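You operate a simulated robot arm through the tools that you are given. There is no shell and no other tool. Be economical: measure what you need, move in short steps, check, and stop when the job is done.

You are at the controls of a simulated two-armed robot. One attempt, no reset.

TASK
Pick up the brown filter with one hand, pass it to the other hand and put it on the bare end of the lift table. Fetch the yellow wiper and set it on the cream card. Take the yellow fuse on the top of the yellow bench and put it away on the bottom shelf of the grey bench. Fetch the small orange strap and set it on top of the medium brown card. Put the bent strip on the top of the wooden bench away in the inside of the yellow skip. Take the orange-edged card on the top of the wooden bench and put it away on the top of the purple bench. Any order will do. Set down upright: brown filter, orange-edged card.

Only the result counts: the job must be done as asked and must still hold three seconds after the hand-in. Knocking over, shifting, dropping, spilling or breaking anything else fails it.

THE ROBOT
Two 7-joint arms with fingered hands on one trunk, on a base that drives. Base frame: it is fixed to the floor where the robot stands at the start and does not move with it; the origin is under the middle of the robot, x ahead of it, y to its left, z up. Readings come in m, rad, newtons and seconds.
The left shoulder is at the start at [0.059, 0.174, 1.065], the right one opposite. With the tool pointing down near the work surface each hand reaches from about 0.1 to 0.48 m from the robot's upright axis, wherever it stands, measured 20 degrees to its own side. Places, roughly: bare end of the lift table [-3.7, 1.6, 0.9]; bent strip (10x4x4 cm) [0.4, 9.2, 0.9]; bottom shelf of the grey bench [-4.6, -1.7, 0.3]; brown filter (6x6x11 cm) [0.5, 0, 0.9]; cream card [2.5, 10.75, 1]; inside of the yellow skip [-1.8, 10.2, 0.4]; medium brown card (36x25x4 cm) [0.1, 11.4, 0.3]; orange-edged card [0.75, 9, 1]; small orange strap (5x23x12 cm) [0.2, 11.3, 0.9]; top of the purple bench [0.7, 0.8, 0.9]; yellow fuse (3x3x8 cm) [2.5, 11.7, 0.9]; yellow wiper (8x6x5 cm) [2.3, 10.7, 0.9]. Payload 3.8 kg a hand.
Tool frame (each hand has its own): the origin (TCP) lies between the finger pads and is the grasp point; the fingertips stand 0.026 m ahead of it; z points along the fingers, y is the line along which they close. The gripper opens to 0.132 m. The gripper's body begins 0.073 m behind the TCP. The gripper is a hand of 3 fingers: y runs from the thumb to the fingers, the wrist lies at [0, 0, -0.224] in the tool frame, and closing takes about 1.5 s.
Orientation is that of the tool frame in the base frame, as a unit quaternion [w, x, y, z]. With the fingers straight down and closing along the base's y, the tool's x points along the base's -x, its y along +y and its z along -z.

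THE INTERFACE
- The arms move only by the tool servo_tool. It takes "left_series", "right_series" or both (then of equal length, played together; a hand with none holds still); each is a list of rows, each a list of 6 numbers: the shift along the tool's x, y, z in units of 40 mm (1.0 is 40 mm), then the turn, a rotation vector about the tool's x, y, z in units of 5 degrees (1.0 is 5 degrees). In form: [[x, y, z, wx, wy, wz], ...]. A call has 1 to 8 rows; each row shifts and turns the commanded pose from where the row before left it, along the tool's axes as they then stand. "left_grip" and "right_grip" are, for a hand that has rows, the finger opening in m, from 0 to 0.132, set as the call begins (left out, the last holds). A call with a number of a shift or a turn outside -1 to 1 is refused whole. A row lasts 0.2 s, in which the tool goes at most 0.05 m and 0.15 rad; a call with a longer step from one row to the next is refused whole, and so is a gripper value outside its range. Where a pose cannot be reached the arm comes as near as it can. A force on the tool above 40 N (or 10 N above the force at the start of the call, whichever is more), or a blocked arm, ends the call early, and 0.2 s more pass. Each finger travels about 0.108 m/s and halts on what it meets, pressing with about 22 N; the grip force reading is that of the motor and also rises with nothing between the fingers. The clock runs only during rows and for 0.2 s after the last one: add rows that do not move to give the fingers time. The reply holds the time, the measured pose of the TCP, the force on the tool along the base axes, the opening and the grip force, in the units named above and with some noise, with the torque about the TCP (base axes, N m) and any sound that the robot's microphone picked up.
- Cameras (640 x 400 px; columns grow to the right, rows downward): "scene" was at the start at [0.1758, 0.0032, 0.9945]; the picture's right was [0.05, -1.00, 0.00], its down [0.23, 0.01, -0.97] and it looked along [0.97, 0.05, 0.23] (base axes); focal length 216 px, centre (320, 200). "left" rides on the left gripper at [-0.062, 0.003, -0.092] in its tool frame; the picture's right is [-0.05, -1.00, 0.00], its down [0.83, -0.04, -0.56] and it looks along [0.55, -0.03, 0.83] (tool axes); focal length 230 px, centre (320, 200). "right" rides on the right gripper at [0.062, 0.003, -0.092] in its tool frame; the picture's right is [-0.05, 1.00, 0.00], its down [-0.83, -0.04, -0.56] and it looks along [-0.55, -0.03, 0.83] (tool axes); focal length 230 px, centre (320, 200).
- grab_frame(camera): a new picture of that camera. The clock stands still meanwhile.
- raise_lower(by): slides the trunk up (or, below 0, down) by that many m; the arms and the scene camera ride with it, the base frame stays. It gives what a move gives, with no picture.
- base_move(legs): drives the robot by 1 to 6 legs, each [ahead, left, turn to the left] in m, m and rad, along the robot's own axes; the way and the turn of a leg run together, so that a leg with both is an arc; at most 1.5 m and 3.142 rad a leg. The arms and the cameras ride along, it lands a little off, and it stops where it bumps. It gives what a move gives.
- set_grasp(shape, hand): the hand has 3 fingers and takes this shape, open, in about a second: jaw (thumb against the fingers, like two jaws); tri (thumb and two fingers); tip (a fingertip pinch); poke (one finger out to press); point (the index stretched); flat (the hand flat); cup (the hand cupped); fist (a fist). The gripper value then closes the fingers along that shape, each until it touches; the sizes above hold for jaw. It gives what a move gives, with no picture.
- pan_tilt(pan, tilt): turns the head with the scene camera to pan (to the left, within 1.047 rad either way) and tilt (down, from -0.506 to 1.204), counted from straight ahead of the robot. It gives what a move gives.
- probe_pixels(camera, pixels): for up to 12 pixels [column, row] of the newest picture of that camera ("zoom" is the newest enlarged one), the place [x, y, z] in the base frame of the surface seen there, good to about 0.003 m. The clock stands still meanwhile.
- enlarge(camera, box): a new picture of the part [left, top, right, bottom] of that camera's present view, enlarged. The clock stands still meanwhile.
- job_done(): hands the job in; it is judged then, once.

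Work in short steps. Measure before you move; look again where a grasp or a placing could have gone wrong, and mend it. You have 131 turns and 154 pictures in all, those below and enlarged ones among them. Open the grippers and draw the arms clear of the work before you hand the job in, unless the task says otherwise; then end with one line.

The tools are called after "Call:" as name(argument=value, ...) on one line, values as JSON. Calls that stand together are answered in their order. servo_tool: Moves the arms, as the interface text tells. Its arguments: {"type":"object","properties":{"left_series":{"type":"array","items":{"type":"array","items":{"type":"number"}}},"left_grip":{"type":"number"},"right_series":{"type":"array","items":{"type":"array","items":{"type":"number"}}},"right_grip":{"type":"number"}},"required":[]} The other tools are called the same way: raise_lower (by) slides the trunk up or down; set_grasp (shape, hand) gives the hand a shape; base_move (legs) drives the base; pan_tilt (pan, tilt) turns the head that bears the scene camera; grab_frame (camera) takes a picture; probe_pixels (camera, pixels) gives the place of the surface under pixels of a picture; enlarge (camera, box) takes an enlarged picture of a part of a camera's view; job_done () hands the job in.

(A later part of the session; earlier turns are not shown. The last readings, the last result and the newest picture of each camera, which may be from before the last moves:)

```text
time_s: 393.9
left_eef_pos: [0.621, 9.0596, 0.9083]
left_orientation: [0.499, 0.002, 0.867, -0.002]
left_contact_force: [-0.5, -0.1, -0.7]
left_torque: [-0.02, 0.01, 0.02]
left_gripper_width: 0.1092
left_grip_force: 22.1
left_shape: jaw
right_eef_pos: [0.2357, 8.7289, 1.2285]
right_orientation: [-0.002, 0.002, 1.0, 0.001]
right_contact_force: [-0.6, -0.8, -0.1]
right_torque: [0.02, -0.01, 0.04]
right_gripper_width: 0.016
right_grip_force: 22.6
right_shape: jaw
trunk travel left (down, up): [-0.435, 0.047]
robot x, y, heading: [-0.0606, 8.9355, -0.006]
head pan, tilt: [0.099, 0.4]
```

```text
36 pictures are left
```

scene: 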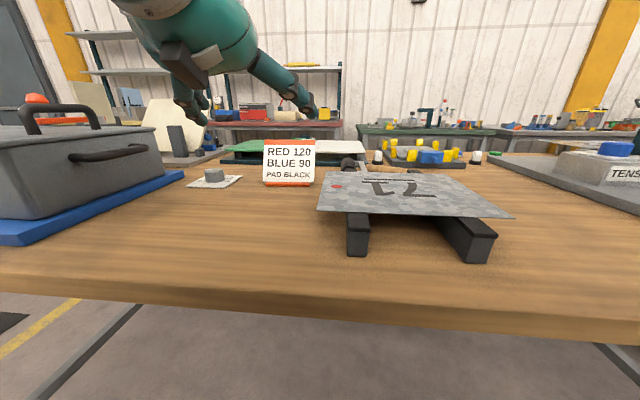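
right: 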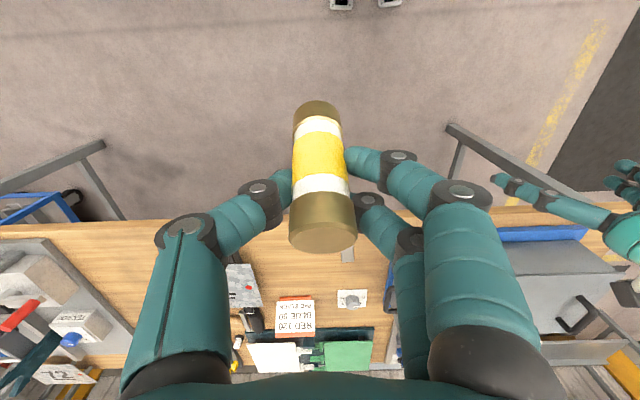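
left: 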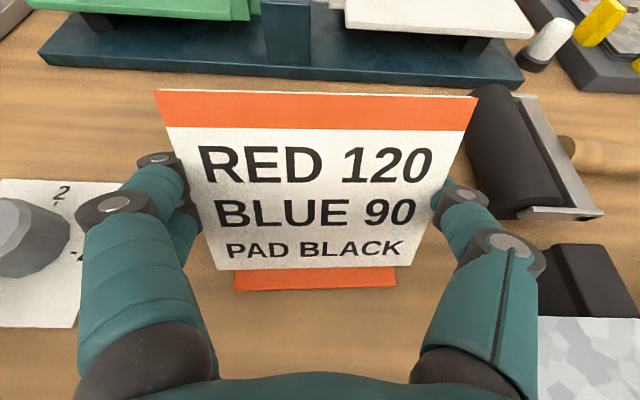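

Gripped. Lift straight up 0.09 and look.

Call:
servo_tool(left_series=[[-0.5, 0, -0.29, 0, 0, 0], [-0.5, 0, -0.29, 0, 0, 0], [-0.5, 0, -0.29, 0, 0, 0], [-0.5, 0, -0.29, 0, 0, 0], [0, 0, 0, 0, 0, 0]])

Call:
grab_frame(camera="left")

Call:
grab_frame(camera="scene")

```text
time_s: 395.1
left_eef_pos: [0.6211, 9.0588, 1.0005]
left_orientation: [0.499, 0.003, 0.866, -0.001]
left_contact_force: [0.1, 0.5, -1.0]
left_torque: [0.01, 0.03, 0.03]
left_gripper_width: 0.1093
left_grip_force: 22.1
left_shape: jaw
right_eef_pos: [0.2358, 8.7277, 1.2276]
right_orientation: [-0.003, 0.002, 1.0, 0.001]
right_contact_force: [-1.0, -0.8, 0.0]
right_torque: [0.04, 0.01, 0.01]
right_gripper_width: 0.0157
right_grip_force: 22.2
right_shape: jaw
trunk travel left (down, up): [-0.435, 0.047]
robot x, y, heading: [-0.0638, 8.9354, -0.01]
head pan, tilt: [0.099, 0.4]
```

```text
35 pictures are left
```

left: 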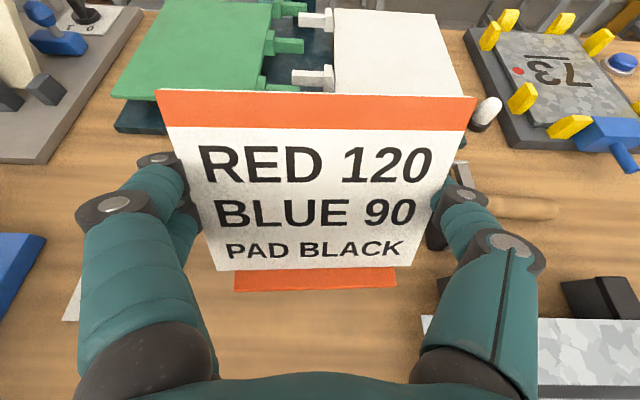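

```text
34 pictures are left
```

scene: 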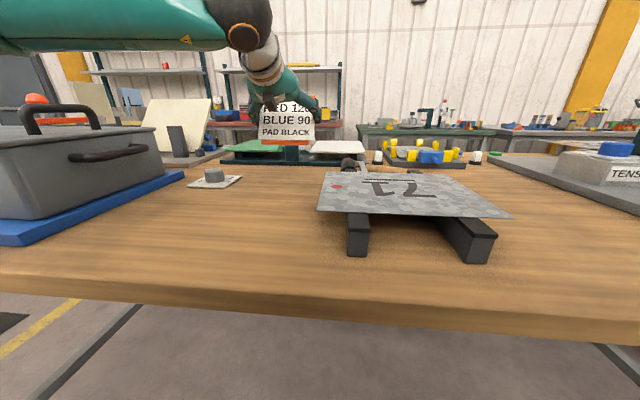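

Card held rigidly, upright in its own posture. Pull it back 0.2, then drive around the bench's north end to the corridor, facing south.

Call:
servo_tool(left_series=[[0.25, 0, -0.97, 0, 0, 0], [0.25, 0, -0.97, 0, 0, 0], [0.25, 0, -0.97, 0, 0, 0], [0.25, 0, -0.97, 0, 0, 0], [0.25, 0, -0.97, 0, 0, 0]])

Call:
base_move(legs=[[-0.3, 0, 0], [0, 1.5, 0.0], [0, 0, -1.57], [0, 1.0, 0], [0, 0.93, 0]])

Call:
pan_tilt(pan=0, tilt=0.2)

Call:
grab_frame(camera="scene")

```text
time_s: 396.4
left_eef_pos: [0.4256, 9.0632, 1.0593]
left_orientation: [0.5, 0.002, 0.866, -0.001]
left_contact_force: [-0.5, 0.8, -1.2]
left_torque: [-0.02, 0.0, -0.01]
left_gripper_width: 0.109
left_grip_force: 21.4
left_shape: jaw
right_eef_pos: [0.2345, 8.7274, 1.2283]
right_orientation: [-0.003, 0.001, 1.0, 0.001]
right_contact_force: [-1.1, -0.2, -1.2]
right_torque: [0.0, -0.03, -0.01]
right_gripper_width: 0.016
right_grip_force: 22.1
right_shape: jaw
trunk travel left (down, up): [-0.435, 0.047]
robot x, y, heading: [-0.0629, 8.9338, -0.008]
head pan, tilt: [0.099, 0.4]
```

```text
time_s: 431.8
left_eef_pos: [1.6889, 9.958, 1.059]
left_orientation: [0.355, 0.609, 0.617, -0.351]
left_contact_force: [0.1, -0.2, -0.8]
left_torque: [0.01, 0.01, 0.01]
left_gripper_width: 0.1089
left_grip_force: 22.3
left_shape: jaw
right_eef_pos: [1.3502, 10.1417, 1.2272]
right_orientation: [-0.001, 0.702, 0.712, 0.002]
right_contact_force: [-0.4, 0.1, -0.2]
right_torque: [0.01, -0.03, 0.0]
right_gripper_width: 0.0158
right_grip_force: 22.1
right_shape: jaw
trunk travel left (down, up): [-0.435, 0.047]
robot x, y, heading: [1.5481, 10.4479, -1.559]
head pan, tilt: [0.099, 0.4]
```

```text
time_s: 432.5
left_eef_pos: [1.6887, 9.9579, 1.0581]
left_orientation: [0.355, 0.609, 0.617, -0.35]
left_contact_force: [0.7, -0.6, -1.1]
left_torque: [0.02, 0.01, -0.02]
left_gripper_width: 0.1093
left_grip_force: 22.3
left_shape: jaw
right_eef_pos: [1.3515, 10.1419, 1.2288]
right_orientation: [-0.001, 0.702, 0.712, 0.001]
right_contact_force: [0.0, 0.0, -0.3]
right_torque: [-0.01, -0.01, -0.02]
right_gripper_width: 0.016
right_grip_force: 22.4
right_shape: jaw
trunk travel left (down, up): [-0.435, 0.047]
robot x, y, heading: [1.5501, 10.4454, -1.556]
head pan, tilt: [0.0, 0.201]
```

```text
33 pictures are left
```

scene: 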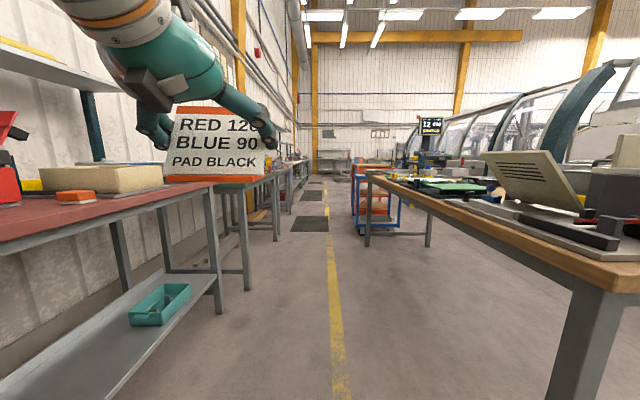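

Corridor clear. Drive south and then diagonally toward the purple bench.

Call:
base_move(legs=[[1.5, 0, 0], [1.5, -0.05, 0], [1.5, -0.05, 0], [0.4, 0, 0], [1.2, -0.8, 0], [1.2, -0.8, 0]])

Call:
pan_tilt(pan=0.2, tilt=0.3)

Call:
grab_frame(camera="scene")

```text
refused: leg 2 is longer than a leg can be; nothing moved
```

```text
time_s: 433.2
left_eef_pos: [1.6905, 9.958, 1.0571]
left_orientation: [0.355, 0.609, 0.617, -0.35]
left_contact_force: [-0.6, 0.1, -1.4]
left_torque: [0.0, -0.03, 0.03]
left_gripper_width: 0.1092
left_grip_force: 21.9
left_shape: jaw
right_eef_pos: [1.3513, 10.1424, 1.2274]
right_orientation: [-0.001, 0.702, 0.712, 0.003]
right_contact_force: [0.1, -0.2, -0.5]
right_torque: [-0.01, 0.01, -0.03]
right_gripper_width: 0.0157
right_grip_force: 21.9
right_shape: jaw
trunk travel left (down, up): [-0.435, 0.047]
robot x, y, heading: [1.5517, 10.446, -1.559]
head pan, tilt: [0.201, 0.3]
```

```text
32 pictures are left
```

scene: 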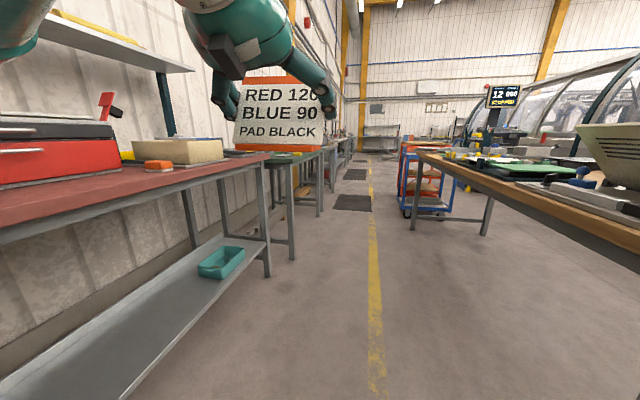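

A leg was over 1.5 m; split with slightly shorter legs.

Call:
base_move(legs=[[1.48, -0.03, 0], [1.48, -0.03, 0], [1.48, -0.03, 0], [0.45, 0, 0], [1.2, -0.8, 0], [1.2, -0.8, 0]])

Call:
grab_frame(camera="scene")

```text
time_s: 452.1
left_eef_pos: [2.043, 6.0824, 1.0578]
left_orientation: [0.379, 0.563, 0.658, -0.325]
left_contact_force: [0.6, -0.4, -0.6]
left_torque: [0.02, 0.02, 0.01]
left_gripper_width: 0.1093
left_grip_force: 21.5
left_shape: jaw
right_eef_pos: [1.6827, 6.218, 1.2286]
right_orientation: [-0.002, 0.651, 0.759, 0.002]
right_contact_force: [0.7, 0.5, -1.1]
right_torque: [0.02, 0.01, 0.02]
right_gripper_width: 0.0157
right_grip_force: 22.3
right_shape: jaw
trunk travel left (down, up): [-0.435, 0.047]
robot x, y, heading: [1.8404, 6.544, -1.418]
head pan, tilt: [0.201, 0.3]
stopped in leg 3: the robot was blocked; the commanded pose is now the measured one
```

```text
31 pictures are left
```

scene: 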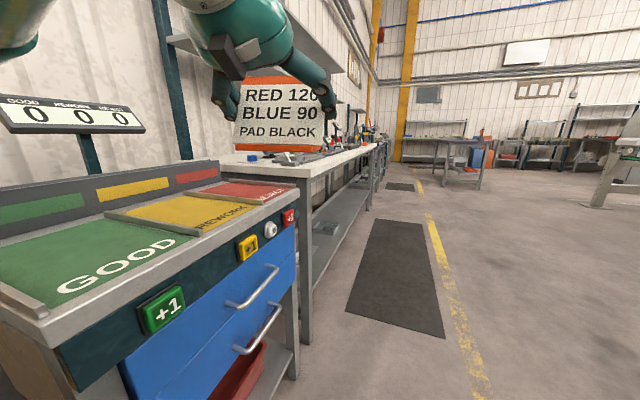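

Heading drifted left and the base touched the blue cabinet. Move away right, correct heading, and check the cabinet.

Call:
base_move(legs=[[0, -0.4, 0], [0, 0, -0.15]])

Call:
pan_tilt(pan=0.5, tilt=0.5)

Call:
grab_frame(camera="scene")

```text
time_s: 456.8
left_eef_pos: [1.5711, 5.9946, 1.058]
left_orientation: [0.352, 0.615, 0.611, -0.354]
left_contact_force: [-0.6, -0.1, -0.8]
left_torque: [-0.03, -0.01, 0.02]
left_gripper_width: 0.1092
left_grip_force: 21.9
left_shape: jaw
right_eef_pos: [1.2347, 6.1865, 1.2285]
right_orientation: [-0.002, 0.709, 0.705, 0.003]
right_contact_force: [1.1, 1.7, -1.3]
right_torque: [-0.02, 0.03, -0.03]
right_gripper_width: 0.0156
right_grip_force: 22.3
right_shape: jaw
trunk travel left (down, up): [-0.435, 0.047]
robot x, y, heading: [1.4428, 6.4857, -1.572]
head pan, tilt: [0.201, 0.3]
```

```text
time_s: 457.6
left_eef_pos: [1.5721, 5.996, 1.0578]
left_orientation: [0.352, 0.614, 0.61, -0.355]
left_contact_force: [0.5, -0.1, -1.0]
left_torque: [-0.03, 0.01, -0.01]
left_gripper_width: 0.1093
left_grip_force: 21.9
left_shape: jaw
right_eef_pos: [1.2363, 6.1855, 1.2279]
right_orientation: [-0.002, 0.709, 0.705, 0.003]
right_contact_force: [0.0, -0.4, -0.1]
right_torque: [-0.01, 0.02, 0.01]
right_gripper_width: 0.0157
right_grip_force: 22.3
right_shape: jaw
trunk travel left (down, up): [-0.435, 0.047]
robot x, y, heading: [1.4433, 6.483, -1.579]
head pan, tilt: [0.499, 0.499]
```

```text
30 pictures are left
```

scene: 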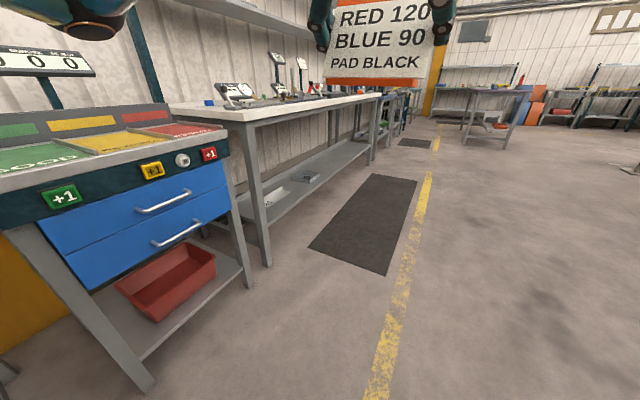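

Nothing shifted. Continue south then diagonal to ≈(−0.15,3.0).

Call:
base_move(legs=[[0.9, 0, 0], [1.22, -0.8, 0], [1.22, -0.78, 0]])

Call:
pan_tilt(pan=0.2, tilt=0.35)

Call:
grab_frame(camera="scene")

```text
time_s: 476.3
left_eef_pos: [0.0459, 2.6402, 1.0579]
left_orientation: [0.361, 0.6, 0.625, -0.346]
left_contact_force: [0.2, 0.1, -1.7]
left_torque: [-0.01, 0.02, -0.04]
left_gripper_width: 0.1092
left_grip_force: 21.7
left_shape: jaw
right_eef_pos: [-0.2987, 2.8155, 1.2272]
right_orientation: [-0.002, 0.693, 0.721, 0.004]
right_contact_force: [0.2, -0.2, -1.1]
right_torque: [0.02, 0.04, -0.02]
right_gripper_width: 0.0156
right_grip_force: 22.1
right_shape: jaw
trunk travel left (down, up): [-0.435, 0.047]
robot x, y, heading: [-0.1052, 3.124, -1.526]
head pan, tilt: [0.499, 0.499]
```

```text
time_s: 477.1
left_eef_pos: [0.0463, 2.6407, 1.057]
left_orientation: [0.36, 0.6, 0.626, -0.345]
left_contact_force: [-0.1, 0.4, -0.3]
left_torque: [-0.02, 0.01, -0.01]
left_gripper_width: 0.1091
left_grip_force: 21.9
left_shape: jaw
right_eef_pos: [-0.2974, 2.8155, 1.2281]
right_orientation: [-0.001, 0.693, 0.721, 0.002]
right_contact_force: [-0.8, -1.0, -0.2]
right_torque: [0.0, 0.03, 0.04]
right_gripper_width: 0.0159
right_grip_force: 21.8
right_shape: jaw
trunk travel left (down, up): [-0.435, 0.047]
robot x, y, heading: [-0.1035, 3.1234, -1.53]
head pan, tilt: [0.201, 0.351]
```

```text
29 pictures are left
```

scene: 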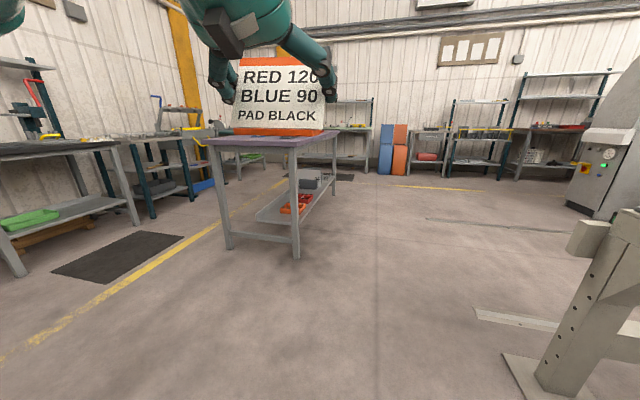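

Call:
probe_pixels(camera="scene", pixels=[[212, 142], [298, 151], [230, 139], [222, 132], [330, 140], [297, 250], [225, 245]])

Call:
base_move(legs=[[0, 0.65, -0.04]])

Call:
raise_lower(by=0.045)

Call:
pan_tilt(pan=-0.1, tilt=0.4)

Call:
grab_frame(camera="scene")

```text
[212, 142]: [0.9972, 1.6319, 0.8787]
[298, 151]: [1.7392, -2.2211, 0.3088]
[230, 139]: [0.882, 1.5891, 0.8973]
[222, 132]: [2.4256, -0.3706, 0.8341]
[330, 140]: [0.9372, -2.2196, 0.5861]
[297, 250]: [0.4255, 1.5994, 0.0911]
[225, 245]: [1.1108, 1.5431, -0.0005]
```

```text
time_s: 483.2
left_eef_pos: [0.6696, 2.6475, 1.057]
left_orientation: [0.353, 0.613, 0.612, -0.353]
left_contact_force: [0.8, 0.0, -0.7]
left_torque: [0.06, -0.01, 0.0]
left_gripper_width: 0.1092
left_grip_force: 22.2
left_shape: jaw
right_eef_pos: [0.3349, 2.837, 1.2284]
right_orientation: [-0.002, 0.707, 0.707, 0.003]
right_contact_force: [0.0, -0.2, -0.5]
right_torque: [0.01, 0.03, 0.0]
right_gripper_width: 0.0157
right_grip_force: 21.8
right_shape: jaw
trunk travel left (down, up): [-0.435, 0.047]
robot x, y, heading: [0.5431, 3.1355, -1.574]
head pan, tilt: [0.201, 0.351]
```

```text
time_s: 484.1
left_eef_pos: [0.6705, 2.6467, 1.1008]
left_orientation: [0.353, 0.613, 0.613, -0.352]
left_contact_force: [-0.2, -1.0, -0.2]
left_torque: [0.01, -0.04, -0.06]
left_gripper_width: 0.1088
left_grip_force: 21.7
left_shape: jaw
right_eef_pos: [0.3338, 2.8365, 1.2729]
right_orientation: [-0.003, 0.707, 0.708, 0.003]
right_contact_force: [0.6, -0.3, -0.2]
right_torque: [0.03, 0.01, 0.04]
right_gripper_width: 0.0156
right_grip_force: 22.3
right_shape: jaw
trunk travel left (down, up): [-0.48, 0.002]
robot x, y, heading: [0.5366, 3.1364, -1.572]
head pan, tilt: [0.201, 0.351]
```

```text
time_s: 484.9
left_eef_pos: [0.6708, 2.6466, 1.1031]
left_orientation: [0.353, 0.613, 0.613, -0.353]
left_contact_force: [0.3, -0.7, -1.2]
left_torque: [0.01, 0.01, 0.0]
left_gripper_width: 0.1091
left_grip_force: 22.7
left_shape: jaw
right_eef_pos: [0.3339, 2.8377, 1.2724]
right_orientation: [-0.002, 0.707, 0.707, 0.003]
right_contact_force: [0.2, 0.5, -0.2]
right_torque: [-0.02, 0.0, 0.0]
right_gripper_width: 0.0157
right_grip_force: 22.4
right_shape: jaw
trunk travel left (down, up): [-0.48, 0.002]
robot x, y, heading: [0.5422, 3.138, -1.573]
head pan, tilt: [-0.099, 0.4]
```

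```text
28 pictures are left
```

scene: 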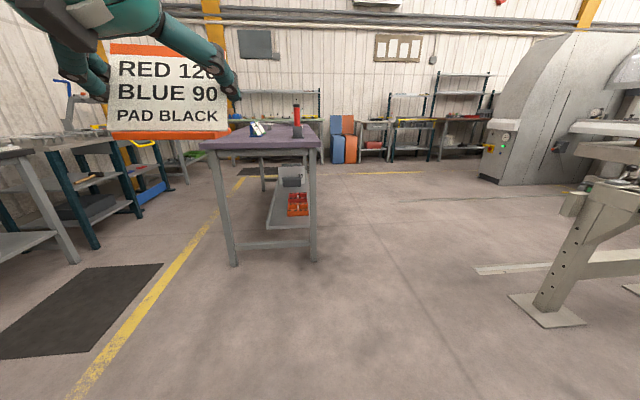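

Bench's north end at y≈1.63, x 0.39–1.0; a tent sign and a red torch stand further back. Drive to y≈2.05 and look down at the free area.

Call:
base_move(legs=[[1.07, 0.0, 0]])

Call:
grab_frame(camera="left")

Call:
grab_frame(camera="scene")

```text
time_s: 490.4
left_eef_pos: [0.6637, 1.5819, 1.1031]
left_orientation: [0.352, 0.614, 0.611, -0.354]
left_contact_force: [-0.3, -0.1, -0.8]
left_torque: [0.01, 0.01, 0.02]
left_gripper_width: 0.1091
left_grip_force: 22.4
left_shape: jaw
right_eef_pos: [0.3294, 1.7731, 1.2729]
right_orientation: [-0.002, 0.708, 0.706, 0.002]
right_contact_force: [-0.3, 0.6, -1.3]
right_torque: [-0.02, 0.0, 0.02]
right_gripper_width: 0.0156
right_grip_force: 22.1
right_shape: jaw
trunk travel left (down, up): [-0.48, 0.002]
robot x, y, heading: [0.5362, 2.0697, -1.581]
head pan, tilt: [-0.099, 0.4]
```

```text
27 pictures are left
```

left: 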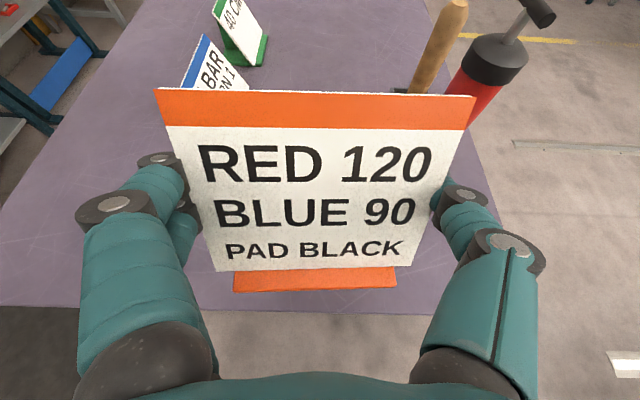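

```text
26 pictures are left
```

scene: 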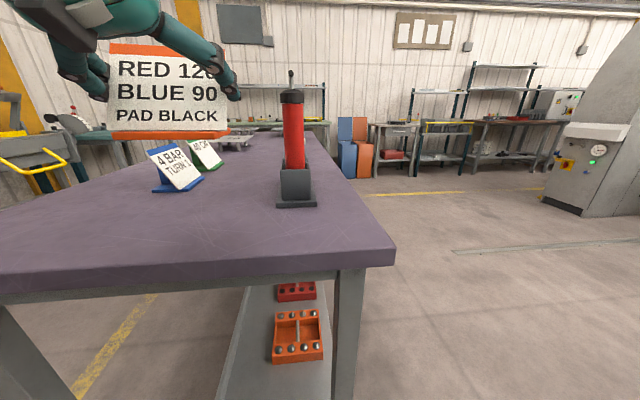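

Call:
probe_pixels(camera="scene", pixels=[[165, 188], [185, 187], [298, 205], [280, 200], [315, 203], [240, 240], [390, 245], [100, 280], [230, 210], [170, 210]])

```text
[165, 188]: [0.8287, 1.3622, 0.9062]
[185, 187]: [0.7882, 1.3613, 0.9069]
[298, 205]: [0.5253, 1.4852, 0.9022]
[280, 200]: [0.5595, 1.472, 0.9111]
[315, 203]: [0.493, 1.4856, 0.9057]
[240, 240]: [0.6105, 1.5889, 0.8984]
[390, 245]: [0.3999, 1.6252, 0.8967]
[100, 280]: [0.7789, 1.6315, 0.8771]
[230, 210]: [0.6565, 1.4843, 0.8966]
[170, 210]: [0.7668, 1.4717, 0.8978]
```

Free spot: TCP to (0.72,1.54), clear of the pump (x≤0.565) and blue sign (y≤1.365). Lower to just above the bench.

Call:
servo_tool(left_series=[[0.545, 0.35, 0.62, 0, 0, 0], [0.545, 0.35, 0.62, 0, 0, 0], [0.545, 0.35, 0.62, 0, 0, 0], [0.545, 0.35, 0.62, 0, 0, 0]])

Call:
servo_tool(left_series=[[0.1, 0, 0.06, 0, 0, 0], [0.09, 0, 0.05, 0, 0, 0], [0.06, 0, 0.035, 0, 0, 0]])

Call:
grab_frame(camera="left")

Call:
pan_tilt(pan=0.2, tilt=0.5)

Call:
grab_frame(camera="scene")

```text
time_s: 491.4
left_eef_pos: [0.7118, 1.5474, 0.998]
left_orientation: [0.353, 0.614, 0.611, -0.354]
left_contact_force: [-1.1, -0.1, 0.1]
left_torque: [0.0, -0.03, 0.0]
left_gripper_width: 0.109
left_grip_force: 21.6
left_shape: jaw
left hand out of reach, approached as far as the arm can: row 4
right_eef_pos: [0.3297, 1.7726, 1.2729]
right_orientation: [-0.002, 0.709, 0.706, 0.002]
right_contact_force: [0.7, 0.0, -0.5]
right_torque: [-0.01, -0.02, -0.01]
right_gripper_width: 0.0158
right_grip_force: 21.9
right_shape: jaw
trunk travel left (down, up): [-0.48, 0.002]
robot x, y, heading: [0.5356, 2.0676, -1.574]
head pan, tilt: [-0.099, 0.4]
```

```text
time_s: 492.2
left_eef_pos: [0.71, 1.5455, 0.9871]
left_orientation: [0.352, 0.614, 0.612, -0.352]
left_contact_force: [-0.3, -0.4, -0.9]
left_torque: [0.0, 0.02, -0.02]
left_gripper_width: 0.1092
left_grip_force: 21.9
left_shape: jaw
right_eef_pos: [0.3292, 1.7724, 1.2728]
right_orientation: [-0.001, 0.709, 0.706, 0.002]
right_contact_force: [0.1, -0.2, -0.6]
right_torque: [0.01, 0.0, -0.04]
right_gripper_width: 0.0153
right_grip_force: 22.1
right_shape: jaw
trunk travel left (down, up): [-0.48, 0.002]
robot x, y, heading: [0.5353, 2.0729, -1.577]
head pan, tilt: [-0.099, 0.4]
```

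```text
25 pictures are left
```

left: 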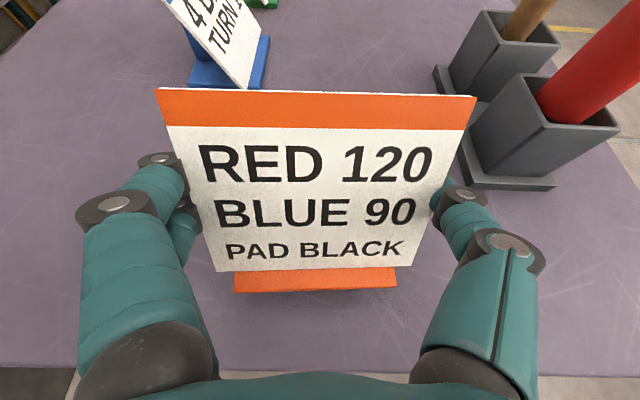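

```text
time_s: 493.0
left_eef_pos: [0.7117, 1.5466, 0.9852]
left_orientation: [0.352, 0.615, 0.611, -0.353]
left_contact_force: [-0.2, 0.4, -0.9]
left_torque: [0.02, -0.02, 0.01]
left_gripper_width: 0.1092
left_grip_force: 21.5
left_shape: jaw
right_eef_pos: [0.3305, 1.7723, 1.2728]
right_orientation: [-0.002, 0.71, 0.705, 0.003]
right_contact_force: [0.1, 0.3, -1.2]
right_torque: [-0.01, 0.01, 0.0]
right_gripper_width: 0.0154
right_grip_force: 22.0
right_shape: jaw
trunk travel left (down, up): [-0.48, 0.002]
robot x, y, heading: [0.5359, 2.071, -1.577]
head pan, tilt: [0.201, 0.499]
```

```text
24 pictures are left
```

scene: 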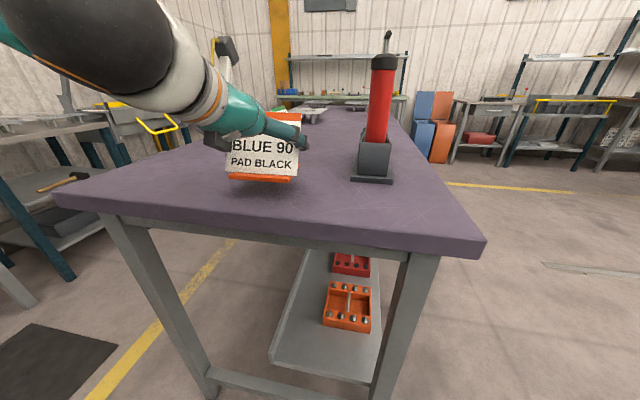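

Use the trunk for the last vertical bit: lower 0.022 and check.

Call:
raise_lower(by=-0.022)

Call:
enlarge(camera="scene", box=[200, 90, 340, 210])

Call:
probe_pixels(camera="zoom", pixels=[[280, 390], [280, 398], [200, 385], [360, 390], [280, 340]])

```text
time_s: 493.6
left_eef_pos: [0.7107, 1.5457, 0.9671]
left_orientation: [0.352, 0.614, 0.614, -0.351]
left_contact_force: [-0.4, 0.1, 0.2]
left_torque: [0.01, 0.0, 0.0]
left_gripper_width: 0.1089
left_grip_force: 22.2
left_shape: jaw
right_eef_pos: [0.3288, 1.7737, 1.253]
right_orientation: [-0.001, 0.708, 0.706, 0.002]
right_contact_force: [-0.2, 0.6, 0.2]
right_torque: [-0.05, 0.02, 0.0]
right_gripper_width: 0.0153
right_grip_force: 22.2
right_shape: jaw
trunk travel left (down, up): [-0.458, 0.024]
robot x, y, heading: [0.5329, 2.0709, -1.576]
head pan, tilt: [0.201, 0.499]
```

```text
3.33 times, centred on (270, 150) of scene
```

zoom: 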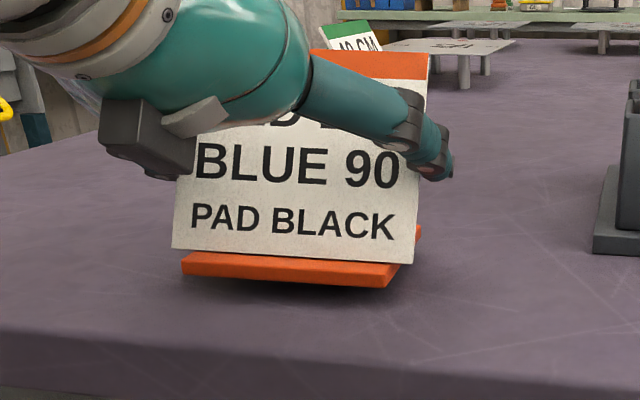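

```text
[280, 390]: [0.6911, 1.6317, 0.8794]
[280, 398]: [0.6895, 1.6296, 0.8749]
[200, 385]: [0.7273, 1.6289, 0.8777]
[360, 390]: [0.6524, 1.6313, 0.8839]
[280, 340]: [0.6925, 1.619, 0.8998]
```

About 8 mm to go: lower with the trunk 0.006, then fine servo to contact.

Call:
raise_lower(by=-0.006)

Call:
servo_tool(left_series=[[0.04, 0, 0.025, 0, 0, 0], [0.04, 0, 0.025, 0, 0, 0], [0, 0, 0, 0, 0, 0]])

```text
time_s: 494.2
left_eef_pos: [0.7096, 1.5465, 0.9598]
left_orientation: [0.351, 0.615, 0.613, -0.35]
left_contact_force: [-0.9, -0.2, 0.0]
left_torque: [-0.02, 0.02, 0.01]
left_gripper_width: 0.1087
left_grip_force: 22.0
left_shape: jaw
right_eef_pos: [0.3283, 1.773, 1.2453]
right_orientation: [-0.001, 0.708, 0.706, 0.002]
right_contact_force: [-1.0, 0.1, 0.0]
right_torque: [-0.02, -0.02, -0.01]
right_gripper_width: 0.0156
right_grip_force: 21.8
right_shape: jaw
trunk travel left (down, up): [-0.452, 0.03]
robot x, y, heading: [0.5341, 2.067, -1.575]
head pan, tilt: [0.201, 0.499]
```

```text
time_s: 495.0
left_eef_pos: [0.71, 1.5441, 0.9572]
left_orientation: [0.352, 0.614, 0.614, -0.349]
left_contact_force: [-1.0, 0.0, 2.1]
left_torque: [-0.05, 0.22, -0.01]
left_gripper_width: 0.1086
left_grip_force: 22.2
left_shape: jaw
right_eef_pos: [0.3294, 1.7732, 1.2445]
right_orientation: [-0.002, 0.709, 0.705, 0.002]
right_contact_force: [0.3, 0.6, -0.6]
right_torque: [0.01, 0.02, -0.02]
right_gripper_width: 0.0157
right_grip_force: 21.7
right_shape: jaw
trunk travel left (down, up): [-0.452, 0.03]
robot x, y, heading: [0.5336, 2.0732, -1.577]
head pan, tilt: [0.201, 0.499]
```

First contact. One more millimetre, then open.

Call:
servo_tool(left_series=[[0.03, 0, 0.02, 0, 0, 0], [0, 0, 0, 0, 0, 0]])

Call:
servo_tool(left_series=[[0, 0, 0, 0, 0, 0], [0, 0, 0, 0, 0, 0], [0, 0, 0, 0, 0, 0], [0, 0, 0, 0, 0, 0]], left_grip=0.132)

Call:
grab_frame(camera="left")

```text
time_s: 495.6
left_eef_pos: [0.7096, 1.5458, 0.9575]
left_orientation: [0.351, 0.614, 0.615, -0.347]
left_contact_force: [0.6, 1.0, 7.9]
left_torque: [-0.08, 0.37, -0.04]
left_gripper_width: 0.1089
left_grip_force: 22.9
left_shape: jaw
right_eef_pos: [0.3288, 1.7732, 1.2457]
right_orientation: [-0.001, 0.708, 0.706, 0.002]
right_contact_force: [-0.5, -1.1, -0.6]
right_torque: [-0.01, -0.01, 0.02]
right_gripper_width: 0.0155
right_grip_force: 22.1
right_shape: jaw
trunk travel left (down, up): [-0.452, 0.03]
robot x, y, heading: [0.5328, 2.072, -1.575]
head pan, tilt: [0.201, 0.499]
```

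```text
time_s: 496.6
left_eef_pos: [0.7102, 1.5448, 0.9546]
left_orientation: [0.351, 0.615, 0.616, -0.346]
left_contact_force: [-0.1, -0.6, -0.4]
left_torque: [-0.05, -0.01, -0.01]
left_gripper_width: 0.1319
left_grip_force: 0.1
left_shape: jaw
right_eef_pos: [0.3286, 1.7735, 1.2444]
right_orientation: [-0.002, 0.709, 0.705, 0.003]
right_contact_force: [-0.3, 0.9, -1.4]
right_torque: [0.0, -0.01, -0.03]
right_gripper_width: 0.0155
right_grip_force: 21.8
right_shape: jaw
trunk travel left (down, up): [-0.452, 0.03]
robot x, y, heading: [0.5378, 2.0706, -1.575]
head pan, tilt: [0.201, 0.499]
```

```text
22 pictures are left
```

left: 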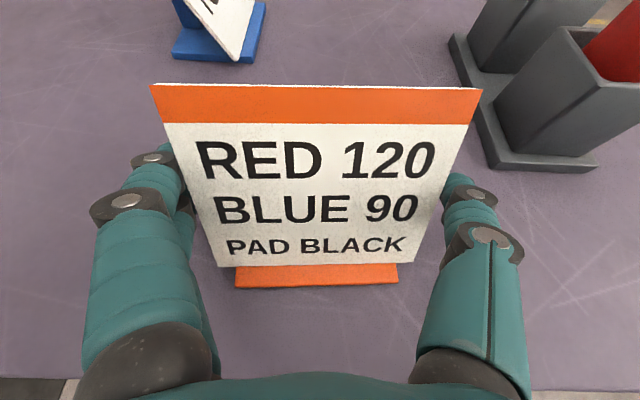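

Card stands on its base. Retract along the tool axis.

Call:
servo_tool(left_series=[[0, 0, -0.6, 0, 0, 0], [0, 0, -0.8, 0, 0, 0], [0, 0, -0.9, 0, 0, 0], [0, 0, -0.9, 0, 0, 0], [-0.5, 0, -0.8, 0, 0, 0], [-0.5, 0, -0.5, 0, 0, 0]])

Call:
grab_frame(camera="left")

```text
time_s: 498.0
left_eef_pos: [0.7089, 1.5941, 0.9824]
left_orientation: [0.351, 0.615, 0.613, -0.35]
left_contact_force: [-1.1, -0.6, -0.3]
left_torque: [0.0, -0.02, -0.01]
left_gripper_width: 0.132
left_grip_force: 0.0
left_shape: jaw
left hand out of reach, approached as far as the arm can: row 3, 4, 5, 6
right_eef_pos: [0.3287, 1.7729, 1.2446]
right_orientation: [-0.001, 0.709, 0.705, 0.003]
right_contact_force: [-0.3, -0.1, -1.7]
right_torque: [0.0, 0.01, 0.02]
right_gripper_width: 0.0155
right_grip_force: 22.2
right_shape: jaw
trunk travel left (down, up): [-0.452, 0.03]
robot x, y, heading: [0.5389, 2.0708, -1.581]
head pan, tilt: [0.201, 0.499]
```

```text
21 pictures are left
```

left: 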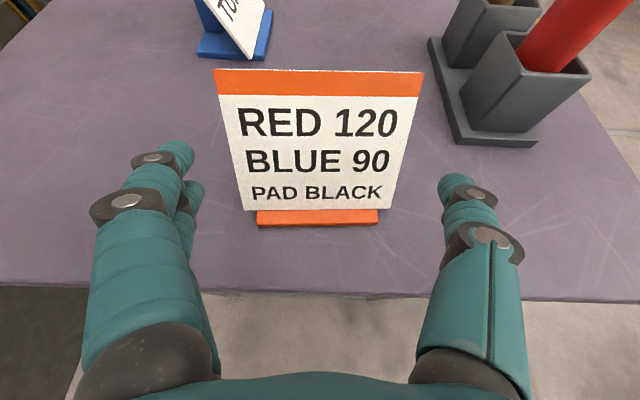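

Card stands well. Back off straight, then go through the gap between stand and bench to the south aisle.

Call:
base_move(legs=[[-0.45, 0, 0], [0, -0.73, 0], [1.45, 0, 0], [1.45, 0, 0]])

Call:
pan_tilt(pan=-1.0, tilt=0.3)

Call:
grab_frame(camera="scene")

```text
time_s: 520.9
left_eef_pos: [-0.0233, -0.8676, 0.9837]
left_orientation: [0.35, 0.618, 0.609, -0.353]
left_contact_force: [-0.2, 0.3, 0.0]
left_torque: [0.02, -0.01, -0.03]
left_gripper_width: 0.1319
left_grip_force: 0.1
left_shape: jaw
right_eef_pos: [-0.4015, -0.6856, 1.2446]
right_orientation: [-0.002, 0.714, 0.7, 0.004]
right_contact_force: [0.7, 0.1, -0.6]
right_torque: [-0.02, 0.0, -0.04]
right_gripper_width: 0.0156
right_grip_force: 22.1
right_shape: jaw
trunk travel left (down, up): [-0.452, 0.03]
robot x, y, heading: [-0.1917, -0.3906, -1.59]
head pan, tilt: [0.201, 0.499]
```

```text
time_s: 522.3
left_eef_pos: [-0.0236, -0.8666, 0.982]
left_orientation: [0.349, 0.618, 0.609, -0.353]
left_contact_force: [-1.2, -0.2, -0.3]
left_torque: [-0.02, 0.0, 0.02]
left_gripper_width: 0.1319
left_grip_force: 0.0
left_shape: jaw
right_eef_pos: [-0.4018, -0.6843, 1.2446]
right_orientation: [-0.002, 0.714, 0.7, 0.003]
right_contact_force: [0.2, 0.0, -0.5]
right_torque: [0.0, 0.0, -0.03]
right_gripper_width: 0.0155
right_grip_force: 21.9
right_shape: jaw
trunk travel left (down, up): [-0.452, 0.03]
robot x, y, heading: [-0.1906, -0.3879, -1.592]
head pan, tilt: [-1.0, 0.3]
```

```text
20 pictures are left
```

scene: 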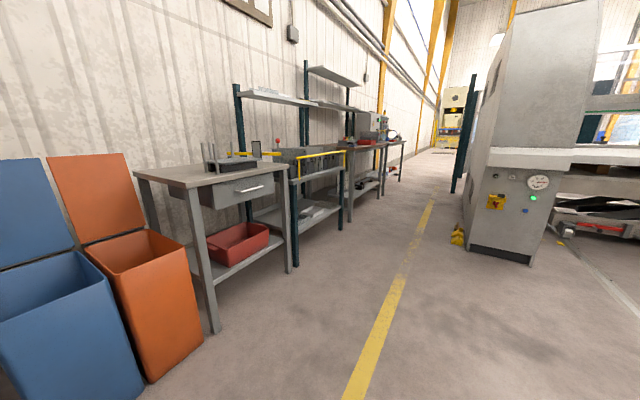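

Aisle is clear. Move to y≈−0.65 and sidestep west along the aisle.

Call:
base_move(legs=[[0.25, 0, 0.02], [0, -1.45, 0], [0, -1.45, 0], [0, -1.42, 0]])

Call:
pan_tilt(pan=0, tilt=0.5)

Call:
grab_frame(camera="scene")

```text
time_s: 561.4
left_eef_pos: [-4.2789, -1.4153, 0.9833]
left_orientation: [0.374, 0.572, 0.653, -0.326]
left_contact_force: [-0.4, 0.2, -1.0]
left_torque: [-0.01, 0.0, -0.02]
left_gripper_width: 0.1319
left_grip_force: 0.0
left_shape: jaw
right_eef_pos: [-4.6804, -1.2911, 1.2435]
right_orientation: [-0.003, 0.659, 0.752, 0.002]
right_contact_force: [0.1, 0.1, -1.4]
right_torque: [0.0, 0.03, 0.04]
right_gripper_width: 0.0152
right_grip_force: 22.2
right_shape: jaw
trunk travel left (down, up): [-0.452, 0.03]
robot x, y, heading: [-4.5166, -0.973, -1.441]
head pan, tilt: [-1.0, 0.3]
```

```text
time_s: 562.7
left_eef_pos: [-4.2802, -1.4149, 0.9827]
left_orientation: [0.374, 0.572, 0.653, -0.326]
left_contact_force: [-0.1, -1.1, 0.0]
left_torque: [0.01, -0.03, -0.03]
left_gripper_width: 0.1318
left_grip_force: 0.0
left_shape: jaw
right_eef_pos: [-4.6795, -1.29, 1.2446]
right_orientation: [-0.002, 0.659, 0.752, 0.002]
right_contact_force: [-0.6, 0.1, -0.8]
right_torque: [-0.04, -0.01, 0.02]
right_gripper_width: 0.0153
right_grip_force: 22.1
right_shape: jaw
trunk travel left (down, up): [-0.452, 0.03]
robot x, y, heading: [-4.5171, -0.9664, -1.447]
head pan, tilt: [0.0, 0.499]
```

```text
19 pictures are left
```

scene: 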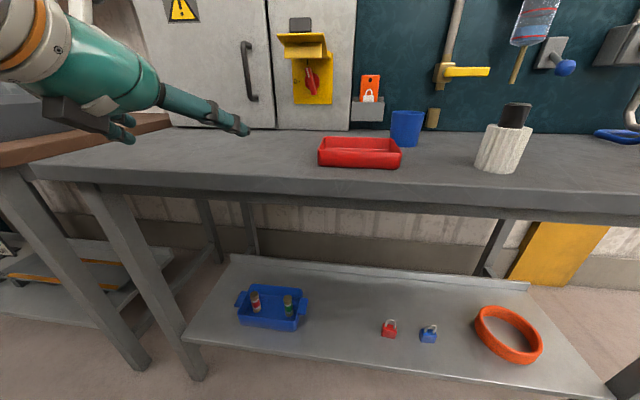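

The grey bench is in front; bottom shelf has free space around (345,310). Probe.

Call:
probe_pixels(camera="scene", pixels=[[345, 300], [345, 335], [345, 345], [310, 320], [388, 330], [430, 335], [345, 275], [330, 205], [330, 190], [460, 330], [260, 345], [330, 215]])

```text
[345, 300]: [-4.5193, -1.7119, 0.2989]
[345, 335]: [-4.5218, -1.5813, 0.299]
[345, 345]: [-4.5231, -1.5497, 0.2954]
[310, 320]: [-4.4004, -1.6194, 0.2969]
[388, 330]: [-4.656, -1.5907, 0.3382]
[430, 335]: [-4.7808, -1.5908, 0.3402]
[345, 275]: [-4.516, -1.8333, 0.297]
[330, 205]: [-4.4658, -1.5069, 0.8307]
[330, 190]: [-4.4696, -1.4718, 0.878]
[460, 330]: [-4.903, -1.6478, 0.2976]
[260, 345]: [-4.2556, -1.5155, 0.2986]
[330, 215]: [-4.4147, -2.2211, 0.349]
```

Shelf z≈0.298, front edge y≈−1.52; free spot at (−4.515,−1.66). First untilt/raise the left hand and tilt the right 30° while reaching forward; back the base off and square it up.

Call:
base_move(legs=[[-0.28, 0.13, -0.125]])

Call:
servo_tool(left_series=[[0.1, 0, -0.8, 0, 1, 0], [0.1, 0, -0.8, 0, 1, 0], [0, 0, -0.8, 0, 1, 0], [0, 0, -0.8, 0, 1, 0], [0, 0, -0.8, 0, 1, 0], [0, 0, -0.8, 0, 1, 0], [0, 0, -0.8, 0, 1, 0], [0, 0, -0.8, 0, 1, 0]], right_series=[[-0.5, 0, 0, 0, -0.75, 0], [-0.5, 0, 0, 0, -0.75, 0], [-0.5, 0, 0, 0, -0.75, 0], [-0.5, 0, 0.1, 0, -0.75, 0], [-0.5, 0, 0.2, 0, -0.75, 0], [-0.5, 0, 0.2, 0, -0.75, 0], [-0.5, 0, 0.2, 0, -0.75, 0], [-0.5, 0, 0.2, 0, -0.75, 0]])

Call:
servo_tool(left_series=[[0.2, 0, -0.8, 0, 1, 0], [0.2, 0, -0.8, 0, 1, 0], [0.2, 0, -0.8, 0, 1, 0], [0.2, 0, -0.8, 0, 1, 0]])

```text
time_s: 564.8
left_eef_pos: [-4.2271, -1.1501, 0.9825]
left_orientation: [0.354, 0.61, 0.617, -0.348]
left_contact_force: [0.5, 0.0, 1.5]
left_torque: [0.02, 0.02, 0.0]
left_gripper_width: 0.1319
left_grip_force: 0.0
left_shape: jaw
right_eef_pos: [-4.6095, -0.9783, 1.2445]
right_orientation: [-0.002, 0.704, 0.711, 0.003]
right_contact_force: [0.0, -0.4, -0.4]
right_torque: [-0.02, -0.03, -0.02]
right_gripper_width: 0.0148
right_grip_force: 21.9
right_shape: jaw
trunk travel left (down, up): [-0.452, 0.03]
robot x, y, heading: [-4.4089, -0.6805, -1.559]
head pan, tilt: [0.0, 0.499]
```

```text
time_s: 566.6
left_eef_pos: [-4.2512, -1.0462, 1.1107]
left_orientation: [0.119, 0.707, 0.683, -0.139]
left_contact_force: [-0.2, -0.2, 0.2]
left_torque: [-0.04, -0.01, -0.01]
left_gripper_width: 0.132
left_grip_force: 0.0
left_shape: jaw
left hand out of reach, approached as far as the arm can: row 1, 2, 3, 4, 5
right_eef_pos: [-4.6087, -1.1448, 1.2425]
right_orientation: [0.181, 0.68, 0.687, -0.18]
right_contact_force: [0.8, 0.6, -0.6]
right_torque: [-0.01, -0.01, 0.0]
right_gripper_width: 0.015
right_grip_force: 22.0
right_shape: jaw
trunk travel left (down, up): [-0.452, 0.03]
robot x, y, heading: [-4.4091, -0.6782, -1.559]
head pan, tilt: [0.0, 0.499]
```

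```text
time_s: 567.6
left_eef_pos: [-4.2439, -0.9841, 1.2251]
left_orientation: [-0.002, 0.72, 0.694, -0.013]
left_contact_force: [-0.1, 0.3, 0.7]
left_torque: [0.02, 0.01, 0.01]
left_gripper_width: 0.1319
left_grip_force: 0.1
left_shape: jaw
right_eef_pos: [-4.611, -1.1448, 1.2441]
right_orientation: [0.182, 0.681, 0.687, -0.179]
right_contact_force: [0.5, -0.2, 0.5]
right_torque: [0.01, -0.02, 0.0]
right_gripper_width: 0.0148
right_grip_force: 22.1
right_shape: jaw
trunk travel left (down, up): [-0.452, 0.03]
robot x, y, heading: [-4.4108, -0.6752, -1.567]
head pan, tilt: [0.0, 0.499]
```

Lower the trunk 0.45 and bring the right hand down with the fuse.

Call:
raise_lower(by=-0.4)

Call:
raise_lower(by=-0.05)

Call:
servo_tool(right_series=[[0.56, 0, 0.97, 0, 0, 0], [0.56, 0, 0.97, 0, 0, 0], [0.56, 0, 0.97, 0, 0, 0], [0.56, 0, 0.97, 0, 0, 0], [0.56, 0, 0.97, 0, 0, 0], [0.56, 0, 0.97, 0, 0, 0], [0.56, 0, 0.97, 0, 0, 0], [0.56, 0, 0.97, 0, 0, 0]])

Call:
grab_frame(camera="right")

Call:
pan_tilt(pan=-0.2, tilt=0.4)

Call:
grab_frame(camera="scene")

```text
time_s: 571.4
left_eef_pos: [-4.2457, -0.9844, 0.8245]
left_orientation: [-0.001, 0.721, 0.693, -0.015]
left_contact_force: [0.2, 1.4, -0.7]
left_torque: [-0.03, 0.02, -0.01]
left_gripper_width: 0.1318
left_grip_force: 0.0
left_shape: jaw
right_eef_pos: [-4.6091, -1.1441, 0.846]
right_orientation: [0.182, 0.681, 0.686, -0.18]
right_contact_force: [0.3, 0.3, -1.4]
right_torque: [0.01, -0.02, 0.0]
right_gripper_width: 0.0148
right_grip_force: 22.2
right_shape: jaw
trunk travel left (down, up): [-0.052, 0.43]
robot x, y, heading: [-4.4101, -0.6792, -1.561]
head pan, tilt: [0.0, 0.499]
```

```text
time_s: 572.3
left_eef_pos: [-4.2456, -0.9844, 0.7742]
left_orientation: [-0.003, 0.721, 0.693, -0.014]
left_contact_force: [0.1, -0.8, 0.1]
left_torque: [-0.02, -0.03, 0.03]
left_gripper_width: 0.1321
left_grip_force: 0.1
left_shape: jaw
right_eef_pos: [-4.609, -1.1433, 0.795]
right_orientation: [0.183, 0.68, 0.687, -0.179]
right_contact_force: [-0.6, -1.2, -0.6]
right_torque: [0.02, -0.01, 0.0]
right_gripper_width: 0.0149
right_grip_force: 22.1
right_shape: jaw
trunk travel left (down, up): [-0.002, 0.48]
robot x, y, heading: [-4.4084, -0.6797, -1.56]
head pan, tilt: [0.0, 0.499]
```

```text
time_s: 574.1
left_eef_pos: [-4.2452, -0.9831, 0.7741]
left_orientation: [-0.002, 0.721, 0.693, -0.014]
left_contact_force: [-0.1, -0.2, -1.0]
left_torque: [0.01, 0.0, 0.02]
left_gripper_width: 0.1317
left_grip_force: 0.1
left_shape: jaw
right_eef_pos: [-4.611, -1.1717, 0.6427]
right_orientation: [0.181, 0.68, 0.687, -0.179]
right_contact_force: [0.0, -0.2, -0.7]
right_torque: [0.0, -0.01, -0.05]
right_gripper_width: 0.0145
right_grip_force: 21.6
right_shape: jaw
right hand out of reach, approached as far as the arm can: row 3, 4, 5, 6, 7, 8
trunk travel left (down, up): [-0.002, 0.48]
robot x, y, heading: [-4.4072, -0.6758, -1.566]
head pan, tilt: [0.0, 0.499]
```

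```text
18 pictures are left
```

right: 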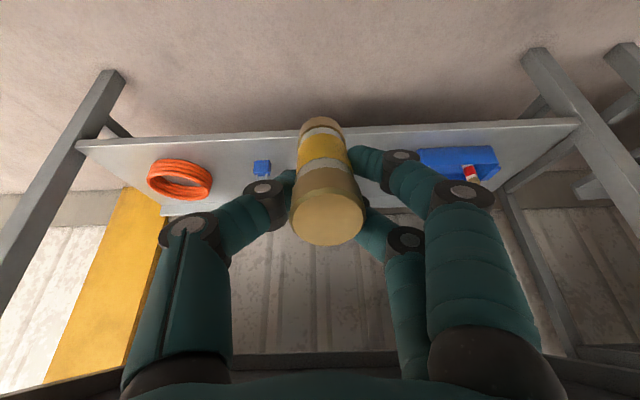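

```text
time_s: 574.9
left_eef_pos: [-4.246, -0.9845, 0.7747]
left_orientation: [-0.002, 0.721, 0.693, -0.012]
left_contact_force: [0.2, 0.1, -0.2]
left_torque: [0.02, 0.01, -0.01]
left_gripper_width: 0.1317
left_grip_force: 0.0
left_shape: jaw
right_eef_pos: [-4.6117, -1.1718, 0.6438]
right_orientation: [0.181, 0.681, 0.687, -0.178]
right_contact_force: [0.1, 0.0, -0.4]
right_torque: [-0.01, 0.0, -0.01]
right_gripper_width: 0.0147
right_grip_force: 21.9
right_shape: jaw
trunk travel left (down, up): [-0.002, 0.48]
robot x, y, heading: [-4.4057, -0.68, -1.564]
head pan, tilt: [-0.201, 0.4]
```

```text
17 pictures are left
```

scene: 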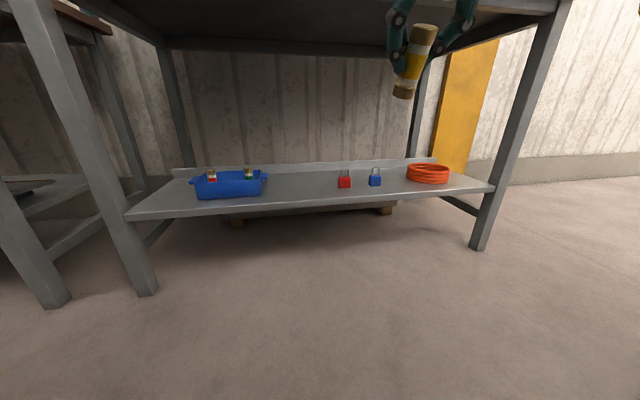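

Fuse is still firmly held. The arm couldn't go lower that close; extend along the tool axis (forward and down) instead.

Call:
servo_tool(right_series=[[0, 0.25, 0.9, 0, 0, 0], [0, 0.25, 0.9, 0, 0, 0], [0, 0.25, 0.9, 0, 0, 0], [0, 0.25, 0.9, 0, 0, 0], [0, 0.2, 0.9, 0, 0, 0], [0, 0, 0.9, 0, 0, 0], [0, 0, 0.9, 0, 0, 0]])

```text
time_s: 576.5
left_eef_pos: [-4.2459, -0.9849, 0.774]
left_orientation: [-0.002, 0.72, 0.694, -0.013]
left_contact_force: [0.5, 0.1, -1.1]
left_torque: [0.01, 0.02, 0.02]
left_gripper_width: 0.1319
left_grip_force: 0.1
left_shape: jaw
right_eef_pos: [-4.561, -1.2935, 0.4229]
right_orientation: [0.181, 0.681, 0.687, -0.179]
right_contact_force: [-1.1, -0.4, -0.1]
right_torque: [-0.01, 0.0, 0.01]
right_gripper_width: 0.0146
right_grip_force: 22.5
right_shape: jaw
trunk travel left (down, up): [-0.002, 0.48]
robot x, y, heading: [-4.4079, -0.6792, -1.561]
head pan, tilt: [-0.201, 0.4]
```

Fuse bottom is ≈0.366, shelf 0.298. Drive 0.36 forward (slightly left) under the bench top.

Call:
base_move(legs=[[0.1, 0.045, 0], [0.265, 0, 0]])

Call:
grab_frame(camera="scene")

Call:
grab_frame(camera="right")

```text
time_s: 579.1
left_eef_pos: [-4.1985, -1.3015, 0.7728]
left_orientation: [-0.003, 0.719, 0.695, -0.007]
left_contact_force: [0.6, 0.1, -0.6]
left_torque: [0.0, -0.01, 0.0]
left_gripper_width: 0.1319
left_grip_force: 0.0
left_shape: jaw
right_eef_pos: [-4.5133, -1.6116, 0.4312]
right_orientation: [0.187, 0.679, 0.686, -0.182]
right_contact_force: [-0.4, -0.5, -0.3]
right_torque: [-0.01, 0.0, 0.0]
right_gripper_width: 0.0147
right_grip_force: 22.1
right_shape: jaw
trunk travel left (down, up): [-0.002, 0.48]
robot x, y, heading: [-4.3625, -1.0013, -1.56]
head pan, tilt: [-0.201, 0.4]
```

```text
16 pictures are left
```

scene: 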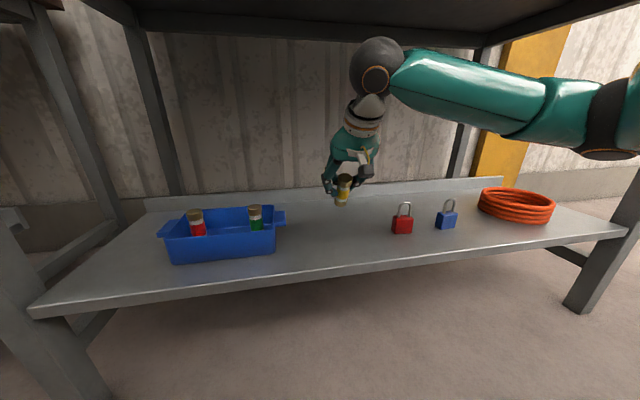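

```text
15 pictures are left
```

right: 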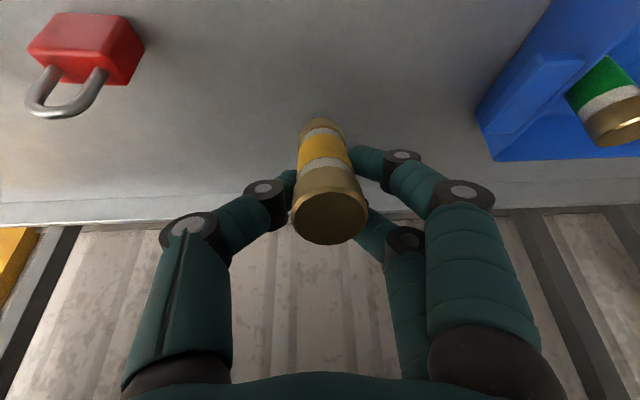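

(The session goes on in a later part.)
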